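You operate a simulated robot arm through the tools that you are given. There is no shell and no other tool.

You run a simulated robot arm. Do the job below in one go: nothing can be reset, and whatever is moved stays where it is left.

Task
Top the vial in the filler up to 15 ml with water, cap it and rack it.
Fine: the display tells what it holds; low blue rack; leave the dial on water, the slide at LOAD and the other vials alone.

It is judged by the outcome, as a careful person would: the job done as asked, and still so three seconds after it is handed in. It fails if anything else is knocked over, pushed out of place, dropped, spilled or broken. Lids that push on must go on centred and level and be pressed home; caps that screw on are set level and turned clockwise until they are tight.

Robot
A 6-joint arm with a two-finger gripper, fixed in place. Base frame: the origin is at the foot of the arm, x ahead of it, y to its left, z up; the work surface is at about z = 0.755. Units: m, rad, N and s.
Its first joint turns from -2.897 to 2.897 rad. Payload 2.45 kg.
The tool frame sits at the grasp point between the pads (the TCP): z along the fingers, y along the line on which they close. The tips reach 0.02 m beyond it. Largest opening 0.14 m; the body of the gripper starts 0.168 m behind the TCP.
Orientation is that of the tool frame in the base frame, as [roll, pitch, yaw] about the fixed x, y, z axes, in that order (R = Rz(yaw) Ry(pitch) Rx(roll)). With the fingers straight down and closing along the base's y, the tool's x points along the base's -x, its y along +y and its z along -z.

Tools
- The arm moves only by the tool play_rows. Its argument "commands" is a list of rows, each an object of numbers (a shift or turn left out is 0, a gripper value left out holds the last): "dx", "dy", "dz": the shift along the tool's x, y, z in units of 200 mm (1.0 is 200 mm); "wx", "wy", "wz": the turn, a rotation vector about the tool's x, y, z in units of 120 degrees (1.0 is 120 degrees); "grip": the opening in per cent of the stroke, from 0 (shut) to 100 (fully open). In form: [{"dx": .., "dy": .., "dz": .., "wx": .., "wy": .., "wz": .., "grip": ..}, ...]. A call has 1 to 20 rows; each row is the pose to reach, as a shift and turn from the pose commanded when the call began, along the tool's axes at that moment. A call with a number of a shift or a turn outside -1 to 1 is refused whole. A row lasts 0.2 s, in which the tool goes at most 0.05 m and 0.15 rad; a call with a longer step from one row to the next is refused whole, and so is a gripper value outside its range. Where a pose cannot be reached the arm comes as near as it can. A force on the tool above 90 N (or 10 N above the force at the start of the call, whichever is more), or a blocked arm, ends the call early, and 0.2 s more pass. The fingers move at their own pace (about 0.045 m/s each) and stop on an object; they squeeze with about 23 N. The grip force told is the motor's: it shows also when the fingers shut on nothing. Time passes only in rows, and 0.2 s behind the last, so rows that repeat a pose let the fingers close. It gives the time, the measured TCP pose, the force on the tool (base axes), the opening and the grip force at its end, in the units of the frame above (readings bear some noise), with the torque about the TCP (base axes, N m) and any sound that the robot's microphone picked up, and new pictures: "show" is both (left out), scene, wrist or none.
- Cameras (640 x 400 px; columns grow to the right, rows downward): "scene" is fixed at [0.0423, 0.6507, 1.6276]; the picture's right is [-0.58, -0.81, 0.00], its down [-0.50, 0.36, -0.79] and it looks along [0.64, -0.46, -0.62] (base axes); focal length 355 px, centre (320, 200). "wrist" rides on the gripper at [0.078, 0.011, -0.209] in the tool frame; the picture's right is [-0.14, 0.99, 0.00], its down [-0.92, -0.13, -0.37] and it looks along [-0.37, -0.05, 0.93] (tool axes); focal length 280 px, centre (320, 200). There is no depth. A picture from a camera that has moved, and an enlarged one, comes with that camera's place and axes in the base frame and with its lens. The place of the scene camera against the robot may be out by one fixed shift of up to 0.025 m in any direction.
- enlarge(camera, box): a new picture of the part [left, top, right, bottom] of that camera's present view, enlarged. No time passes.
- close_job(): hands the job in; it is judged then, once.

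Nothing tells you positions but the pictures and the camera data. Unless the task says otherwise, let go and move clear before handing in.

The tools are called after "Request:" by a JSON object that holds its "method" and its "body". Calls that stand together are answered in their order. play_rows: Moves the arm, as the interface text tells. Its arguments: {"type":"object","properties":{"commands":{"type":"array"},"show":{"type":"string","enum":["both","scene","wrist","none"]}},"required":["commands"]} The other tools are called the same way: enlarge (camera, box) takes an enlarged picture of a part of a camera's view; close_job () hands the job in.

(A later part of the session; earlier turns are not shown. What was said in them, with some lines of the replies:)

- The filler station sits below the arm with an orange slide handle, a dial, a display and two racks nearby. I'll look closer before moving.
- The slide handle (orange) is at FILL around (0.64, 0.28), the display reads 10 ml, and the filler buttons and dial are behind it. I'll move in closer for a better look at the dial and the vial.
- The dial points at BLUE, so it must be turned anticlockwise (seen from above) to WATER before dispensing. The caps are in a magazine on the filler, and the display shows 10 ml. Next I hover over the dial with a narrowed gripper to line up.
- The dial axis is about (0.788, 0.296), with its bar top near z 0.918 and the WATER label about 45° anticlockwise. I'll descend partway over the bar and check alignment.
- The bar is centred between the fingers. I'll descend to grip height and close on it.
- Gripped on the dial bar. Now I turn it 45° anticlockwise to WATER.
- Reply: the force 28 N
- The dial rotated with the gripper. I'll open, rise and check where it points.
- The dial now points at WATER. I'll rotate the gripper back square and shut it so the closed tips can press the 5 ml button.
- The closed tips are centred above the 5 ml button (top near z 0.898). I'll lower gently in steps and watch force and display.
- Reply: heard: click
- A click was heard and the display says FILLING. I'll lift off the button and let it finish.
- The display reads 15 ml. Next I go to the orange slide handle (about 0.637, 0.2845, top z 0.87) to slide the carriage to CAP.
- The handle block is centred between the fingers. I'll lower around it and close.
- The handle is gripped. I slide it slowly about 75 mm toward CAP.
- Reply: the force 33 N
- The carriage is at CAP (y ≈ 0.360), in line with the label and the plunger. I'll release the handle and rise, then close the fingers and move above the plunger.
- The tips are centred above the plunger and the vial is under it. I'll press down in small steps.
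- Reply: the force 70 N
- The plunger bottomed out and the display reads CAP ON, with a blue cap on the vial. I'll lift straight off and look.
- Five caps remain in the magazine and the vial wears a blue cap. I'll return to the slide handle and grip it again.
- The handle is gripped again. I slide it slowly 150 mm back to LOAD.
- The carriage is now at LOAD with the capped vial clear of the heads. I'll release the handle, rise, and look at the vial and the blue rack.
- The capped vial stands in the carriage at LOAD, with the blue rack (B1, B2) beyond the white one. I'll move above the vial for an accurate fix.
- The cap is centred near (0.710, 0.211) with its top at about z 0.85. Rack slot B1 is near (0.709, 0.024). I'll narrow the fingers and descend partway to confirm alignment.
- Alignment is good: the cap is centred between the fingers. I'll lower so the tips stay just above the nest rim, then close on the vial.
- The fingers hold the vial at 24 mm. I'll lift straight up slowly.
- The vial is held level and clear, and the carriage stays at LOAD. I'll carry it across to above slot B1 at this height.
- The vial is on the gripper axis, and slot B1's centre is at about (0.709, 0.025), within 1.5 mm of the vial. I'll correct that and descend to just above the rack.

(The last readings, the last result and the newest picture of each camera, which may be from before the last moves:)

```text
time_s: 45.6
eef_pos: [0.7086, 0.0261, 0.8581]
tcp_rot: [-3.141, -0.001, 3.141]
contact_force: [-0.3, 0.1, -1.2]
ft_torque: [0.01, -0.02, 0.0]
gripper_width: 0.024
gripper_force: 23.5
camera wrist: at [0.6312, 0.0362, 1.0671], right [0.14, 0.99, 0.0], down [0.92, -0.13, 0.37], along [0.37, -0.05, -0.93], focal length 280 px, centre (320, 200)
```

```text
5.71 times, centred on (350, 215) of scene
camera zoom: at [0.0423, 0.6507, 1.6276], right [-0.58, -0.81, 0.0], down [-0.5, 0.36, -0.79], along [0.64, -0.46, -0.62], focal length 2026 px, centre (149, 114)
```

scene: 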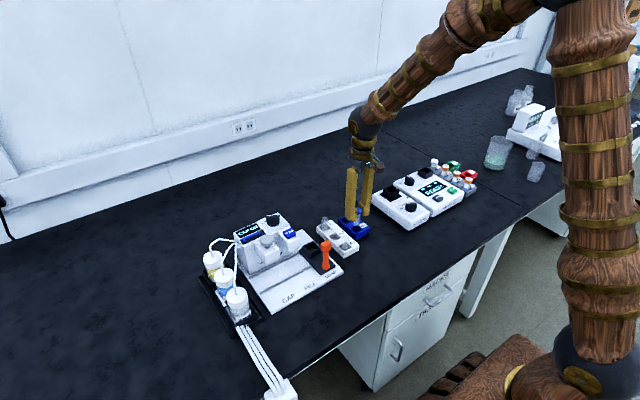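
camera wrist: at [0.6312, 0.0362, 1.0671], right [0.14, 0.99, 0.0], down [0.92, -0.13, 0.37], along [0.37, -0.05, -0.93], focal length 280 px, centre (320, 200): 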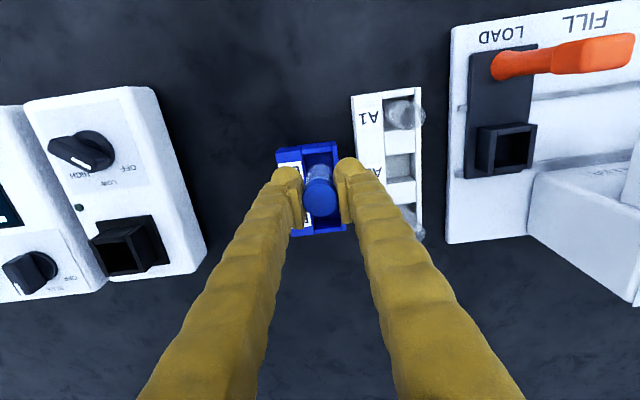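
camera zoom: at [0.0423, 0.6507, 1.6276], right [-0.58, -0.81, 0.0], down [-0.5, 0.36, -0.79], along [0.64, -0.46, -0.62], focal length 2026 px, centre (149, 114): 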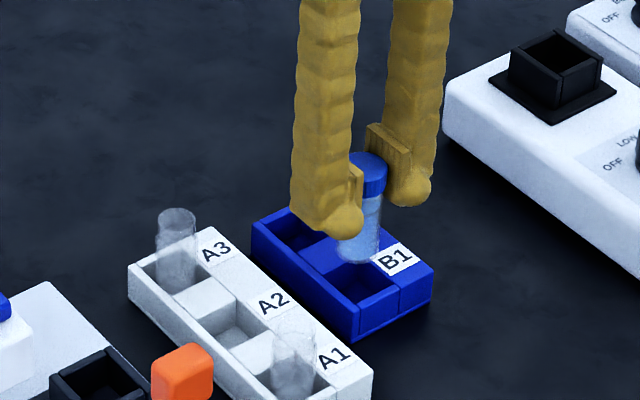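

The vial is over slot B1 and centred to about a millimetre. I'll lower it slowly into the slot, checking for contact.

Request:
{"method": "play_rows", "body": {"commands": [{"dz": 0.04, "grip": 0}, {"dz": 0.08, "grip": 0}, {"dz": 0.12, "grip": 0}, {"dz": 0.15, "grip": 0}, {"dz": 0.165, "grip": 0}, {"dz": 0.165, "grip": 0}]}}

Request:
{"method": "enlarge", "body": {"camera": "scene", "box": [310, 180, 390, 250]}}

```text
time_s: 47.0
eef_pos: [0.7093, 0.0276, 0.8237]
tcp_rot: [-3.141, 0.0, 3.141]
contact_force: [1.0, -0.1, -1.0]
ft_torque: [0.02, -0.04, -0.02]
gripper_width: 0.0242
gripper_force: 23.4
camera wrist: at [0.631, 0.0364, 1.0342], right [0.14, 0.99, 0.0], down [0.92, -0.13, 0.37], along [0.37, -0.05, -0.93], focal length 280 px, centre (320, 200)
```

scene: 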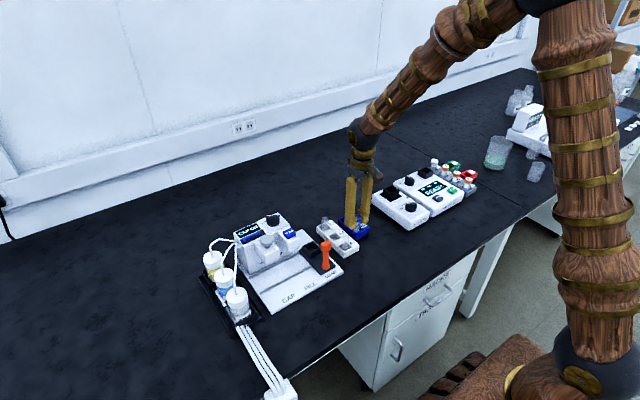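
wrist: 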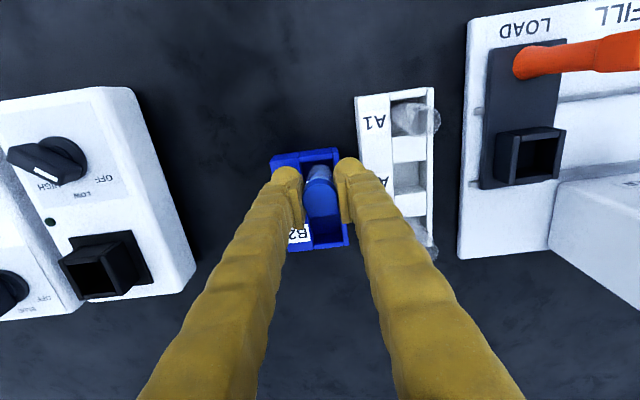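

```text
5.71 times, centred on (350, 215) of scene
camera zoom: at [0.0423, 0.6507, 1.6276], right [-0.58, -0.81, 0.0], down [-0.5, 0.36, -0.79], along [0.64, -0.46, -0.62], focal length 2026 px, centre (149, 114)
```

zoom: 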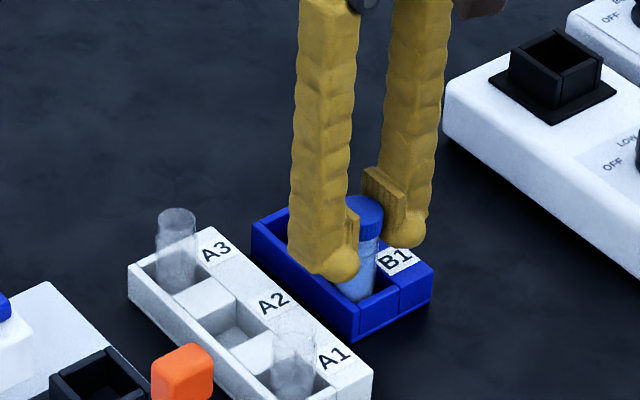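

Request:
{"method": "play_rows", "body": {"commands": [{"dz": 0.01, "grip": 0}, {"dz": 0.02, "grip": 0}, {"dz": 0.03, "grip": 0}, {"dz": 0.03, "grip": 0}]}}

Request:
{"method": "enlarge", "body": {"camera": "scene", "box": [330, 200, 380, 245]}}

Request:
{"method": "enlarge", "body": {"camera": "wrist", "box": [260, 130, 380, 260]}}

```text
time_s: 48.0
eef_pos: [0.7091, 0.0259, 0.8191]
tcp_rot: [-3.14, 0.0, 3.14]
contact_force: [0.6, 0.1, 0.1]
ft_torque: [-0.02, 0.04, 0.01]
gripper_width: 0.0241
gripper_force: 23.9
camera wrist: at [0.6307, 0.036, 1.0282], right [0.14, 0.99, 0.0], down [0.92, -0.13, 0.37], along [0.37, -0.05, -0.93], focal length 280 px, centre (320, 200)
```

scene: 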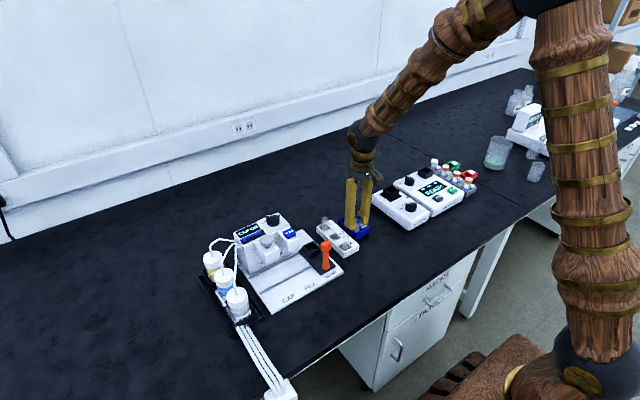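
wrist: 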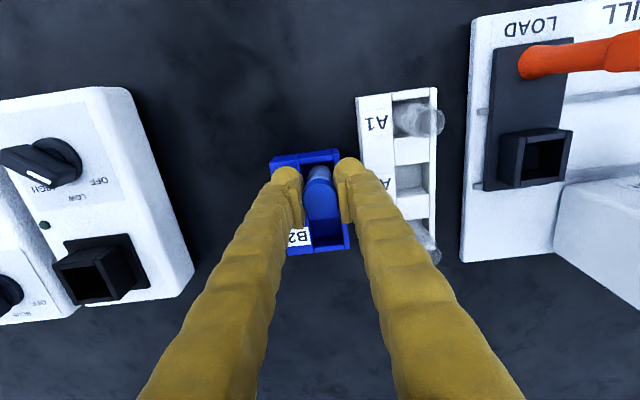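

```text
8.89 times, centred on (355, 222) of scene
camera zoom: at [0.0423, 0.6507, 1.6276], right [-0.58, -0.81, 0.0], down [-0.5, 0.36, -0.79], along [0.64, -0.46, -0.62], focal length 3152 px, centre (9, 0)
```

zoom: 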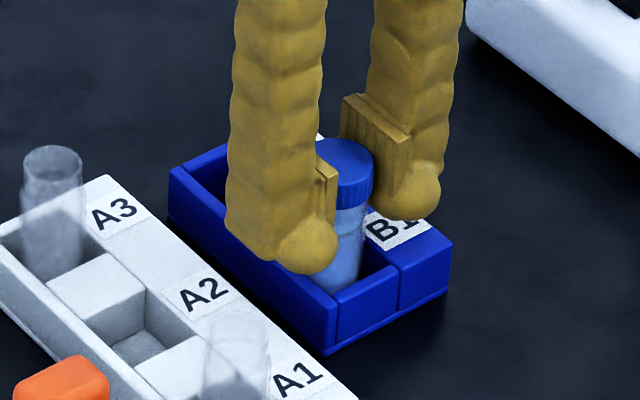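

```text
3.08 times, centred on (320, 195) of wrist
camera zoom: at [0.6307, 0.036, 1.0282], right [0.14, 0.99, 0.0], down [0.92, -0.13, 0.37], along [0.37, -0.05, -0.93], focal length 863 px, centre (320, 215)
```

zoom: 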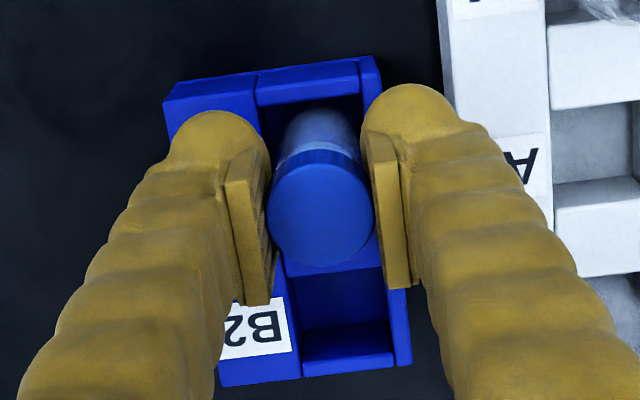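

Request:
{"method": "play_rows", "body": {"commands": [{"dz": 0.005, "grip": 0}, {"dz": 0.01, "grip": 0}, {"dz": 0.015, "grip": 0}, {"dz": 0.015, "grip": 0}], "show": "none"}}

```text
time_s: 49.0
eef_pos: [0.71, 0.0264, 0.8158]
tcp_rot: [3.141, 0.001, 3.14]
contact_force: [-0.5, 0.1, -0.1]
ft_torque: [0.04, 0.02, 0.01]
gripper_width: 0.0238
gripper_force: 22.8
```

Request:
{"method": "play_rows", "body": {"commands": [{"dz": 0.005, "grip": 0}, {"dz": 0.01, "grip": 0}, {"dz": 0.01, "grip": 0}], "show": "none"}}

```text
time_s: 49.8
eef_pos: [0.7096, 0.026, 0.8131]
tcp_rot: [3.14, 0.0, -3.141]
contact_force: [-0.9, 0.0, 2.9]
ft_torque: [-0.01, 0.02, 0.02]
gripper_width: 0.024
gripper_force: 22.9
```

Request:
{"method": "play_rows", "body": {"commands": [{"dz": 0.003, "grip": 0}, {"dz": 0.006, "grip": 0}, {"dz": 0.006, "grip": 0}]}}

Request:
{"method": "enlarge", "body": {"camera": "scene", "box": [330, 200, 380, 245]}}

```text
time_s: 50.6
eef_pos: [0.7095, 0.0234, 0.8125]
tcp_rot: [3.142, 0.0, -3.141]
contact_force: [0.4, -0.5, 18.1]
ft_torque: [-0.01, -0.04, 0.01]
gripper_width: 0.024
gripper_force: 22.7
camera wrist: at [0.631, 0.0361, 1.0225], right [0.14, 0.99, 0.0], down [0.92, -0.13, 0.37], along [0.37, -0.05, -0.93], focal length 280 px, centre (320, 200)
```

scene: 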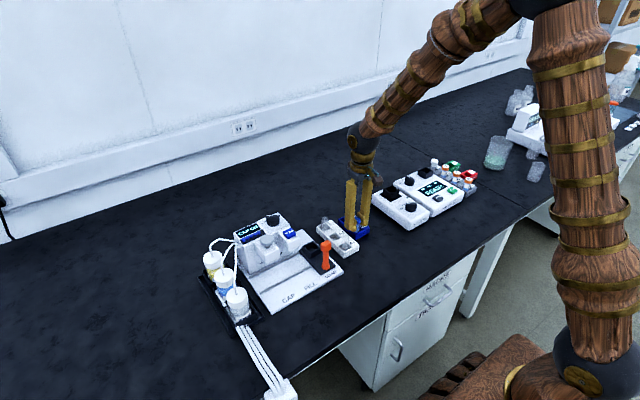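
wrist: 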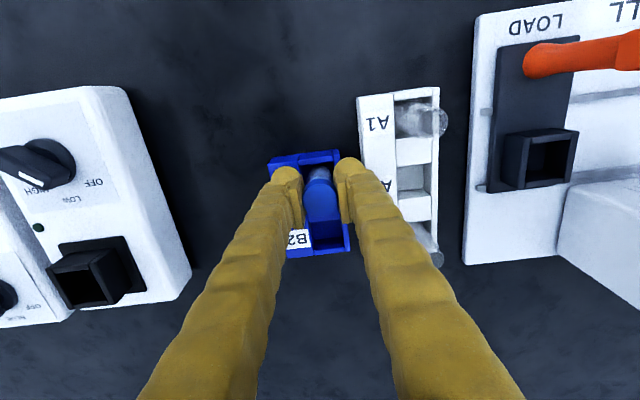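

```text
8.89 times, centred on (355, 222) of scene
camera zoom: at [0.0423, 0.6507, 1.6276], right [-0.58, -0.81, 0.0], down [-0.5, 0.36, -0.79], along [0.64, -0.46, -0.62], focal length 3152 px, centre (9, 0)
```

zoom: 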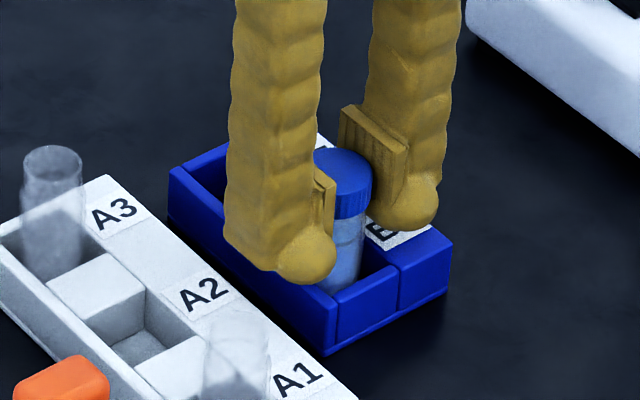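

The vial has touched the slot floor (18 N). I'll ease off a millimetre, open a little, and rise straight up.

Request:
{"method": "play_rows", "body": {"commands": [{"dz": -0.004, "grip": 0}, {"dz": -0.004, "grip": 18}, {"dz": -0.004, "grip": 24}, {"dz": -0.004, "grip": 28}, {"dz": -0.004, "grip": 28}, {"dz": -0.06, "grip": 28}, {"dz": -0.15, "grip": 28}, {"dz": -0.3, "grip": 28}, {"dz": -0.5, "grip": 28}, {"dz": -0.7, "grip": 28}, {"dz": -0.7, "grip": 28}]}}

Request:
{"method": "enlarge", "body": {"camera": "scene", "box": [310, 190, 390, 250]}}

Request:
{"method": "enlarge", "body": {"camera": "wrist", "box": [260, 100, 420, 220]}}

Request:
{"method": "enlarge", "body": {"camera": "scene", "box": [210, 205, 350, 320]}}

```text
time_s: 53.0
eef_pos: [0.7093, 0.0262, 0.9542]
tcp_rot: [3.14, -0.001, -3.141]
contact_force: [-0.3, -0.1, -0.5]
ft_torque: [-0.01, -0.01, -0.02]
gripper_width: 0.0391
gripper_force: 0.0
camera wrist: at [0.6304, 0.0367, 1.1628], right [0.14, 0.99, 0.0], down [0.92, -0.13, 0.37], along [0.37, -0.05, -0.93], focal length 280 px, centre (320, 200)
```

scene: 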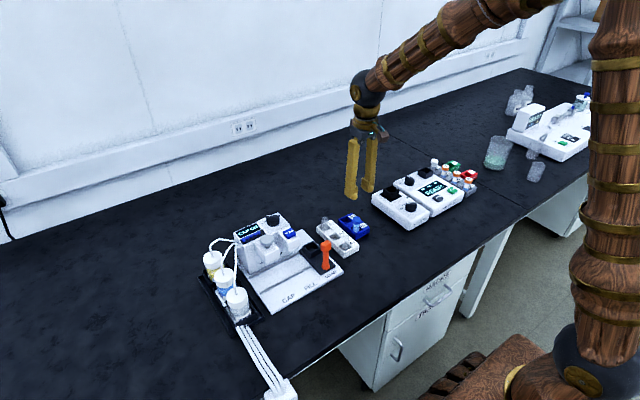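
wrist: 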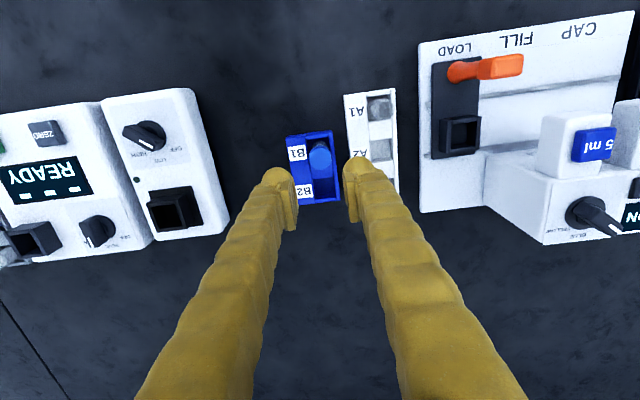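

```text
6.67 times, centred on (350, 220) of scene
camera zoom: at [0.0423, 0.6507, 1.6276], right [-0.58, -0.81, 0.0], down [-0.5, 0.36, -0.79], along [0.64, -0.46, -0.62], focal length 2364 px, centre (120, 67)
```

zoom: 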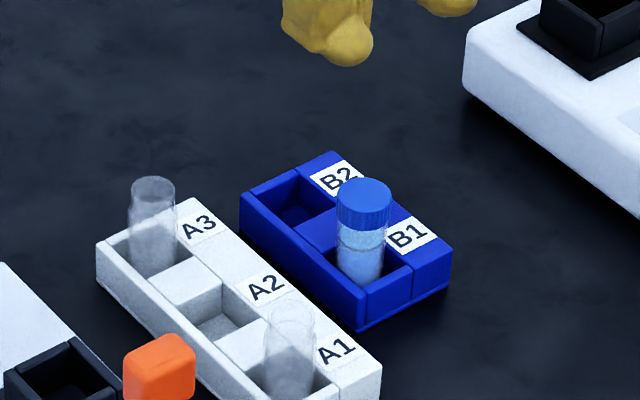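

```text
3.33 times, centred on (340, 160) of wrist
camera zoom: at [0.6304, 0.0367, 1.1628], right [0.14, 0.99, 0.0], down [0.92, -0.13, 0.37], along [0.37, -0.05, -0.93], focal length 935 px, centre (253, 333)
```

zoom: 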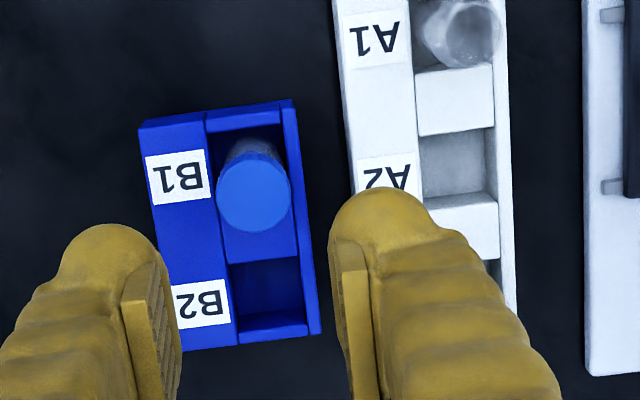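

```text
3.48 times, centred on (280, 262) of scene
camera zoom: at [0.0423, 0.6507, 1.6276], right [-0.58, -0.81, 0.0], down [-0.5, 0.36, -0.79], along [0.64, -0.46, -0.62], focal length 1234 px, centre (459, -17)
```

zoom: 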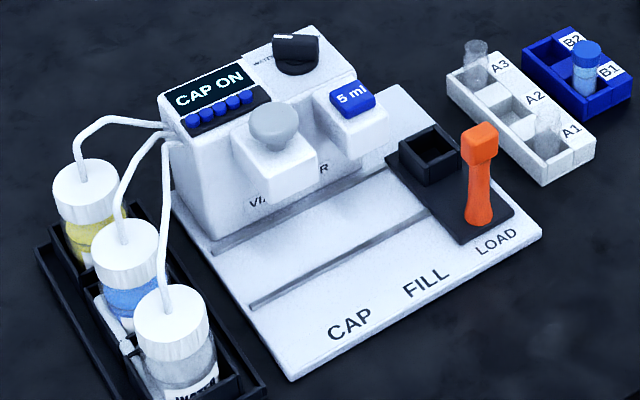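

The capped vial stands upright in B1, the carriage is empty at LOAD, and the dial points at WATER. I'll back further away and take a last look before handing in.

Request:
{"method": "play_rows", "body": {"commands": [{"dz": -0.2, "grip": 28}, {"dz": -0.4, "grip": 40}, {"dx": 0.15, "dz": -0.55, "grip": 50}, {"dx": 0.35, "dz": -0.6, "grip": 50}, {"dx": 0.35, "dz": -0.6, "grip": 50}]}}

Request:
{"method": "enlarge", "body": {"camera": "scene", "box": [230, 200, 390, 300]}}

Request:
{"method": "enlarge", "body": {"camera": "wrist", "box": [400, 90, 600, 260]}}

```text
time_s: 54.2
eef_pos: [0.6375, 0.0264, 1.0723]
tcp_rot: [-3.141, -0.001, 3.141]
contact_force: [0.3, 0.2, 0.3]
ft_torque: [-0.02, 0.0, 0.0]
gripper_width: 0.0702
gripper_force: 0.1
camera wrist: at [0.5596, 0.0359, 1.282], right [0.14, 0.99, 0.0], down [0.92, -0.13, 0.37], along [0.37, -0.05, -0.93], focal length 280 px, centre (320, 200)
```

scene: 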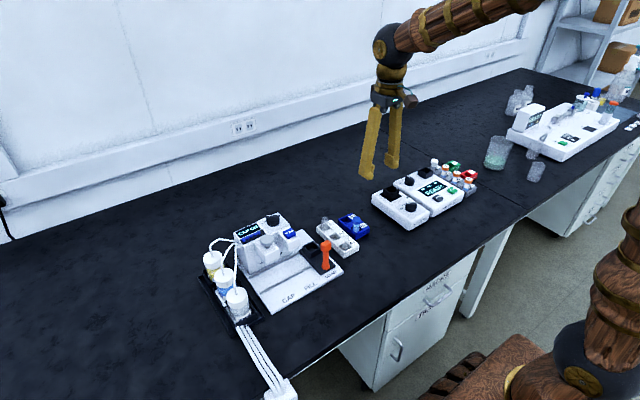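
wrist: 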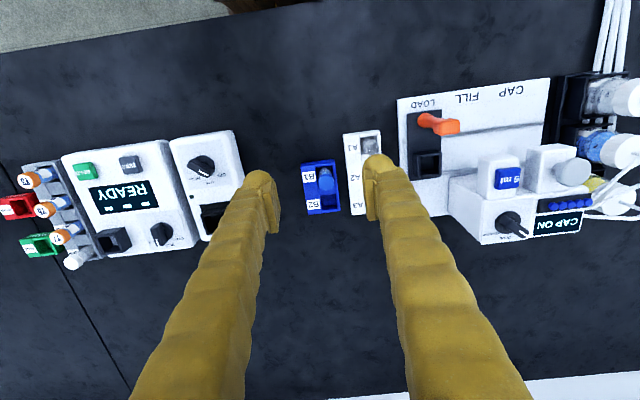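

```text
4.00 times, centred on (310, 250) of scene
camera zoom: at [0.0423, 0.6507, 1.6276], right [-0.58, -0.81, 0.0], down [-0.5, 0.36, -0.79], along [0.64, -0.46, -0.62], focal length 1418 px, centre (360, 0)
```

zoom: 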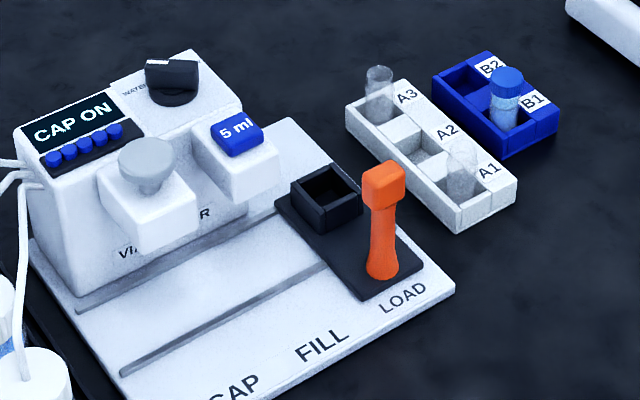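

```text
2.35 times, centred on (500, 175) of wrist
camera zoom: at [0.5596, 0.0359, 1.282], right [0.14, 0.99, 0.0], down [0.92, -0.13, 0.37], along [0.37, -0.05, -0.93], focal length 660 px, centre (-104, 259)
```

zoom: 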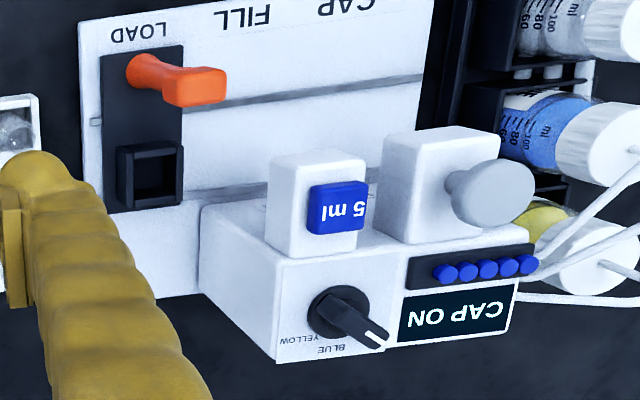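

The vial, topped up to 15 ml with water and capped, stands in slot B1. The slide is at LOAD, the dial is on WATER, the other vials are untouched, and the arm is clear, so I'm handing in.

Request:
{"method": "close_job", "body": {}}

```text
The job is handed in.
```

The vial is topped up to 15 ml with water, capped, and standing upright in slot B1 of the low blue rack. I've handed the job in.

- **Fill:** the dial was on BLUE at the start, so I turned it to WATER before pressing the 5 ml button once. The display went from 10 ml to 15 ml.
- **Cap:** I pressed the plunger until it bottomed out. The display read CAP ON, and the magazine went from six caps to five.
- **Left as asked:** the dial is on WATER and the empty slide is at LOAD. The other vials were not touched, and nothing was knocked or spilled in the last pictures.
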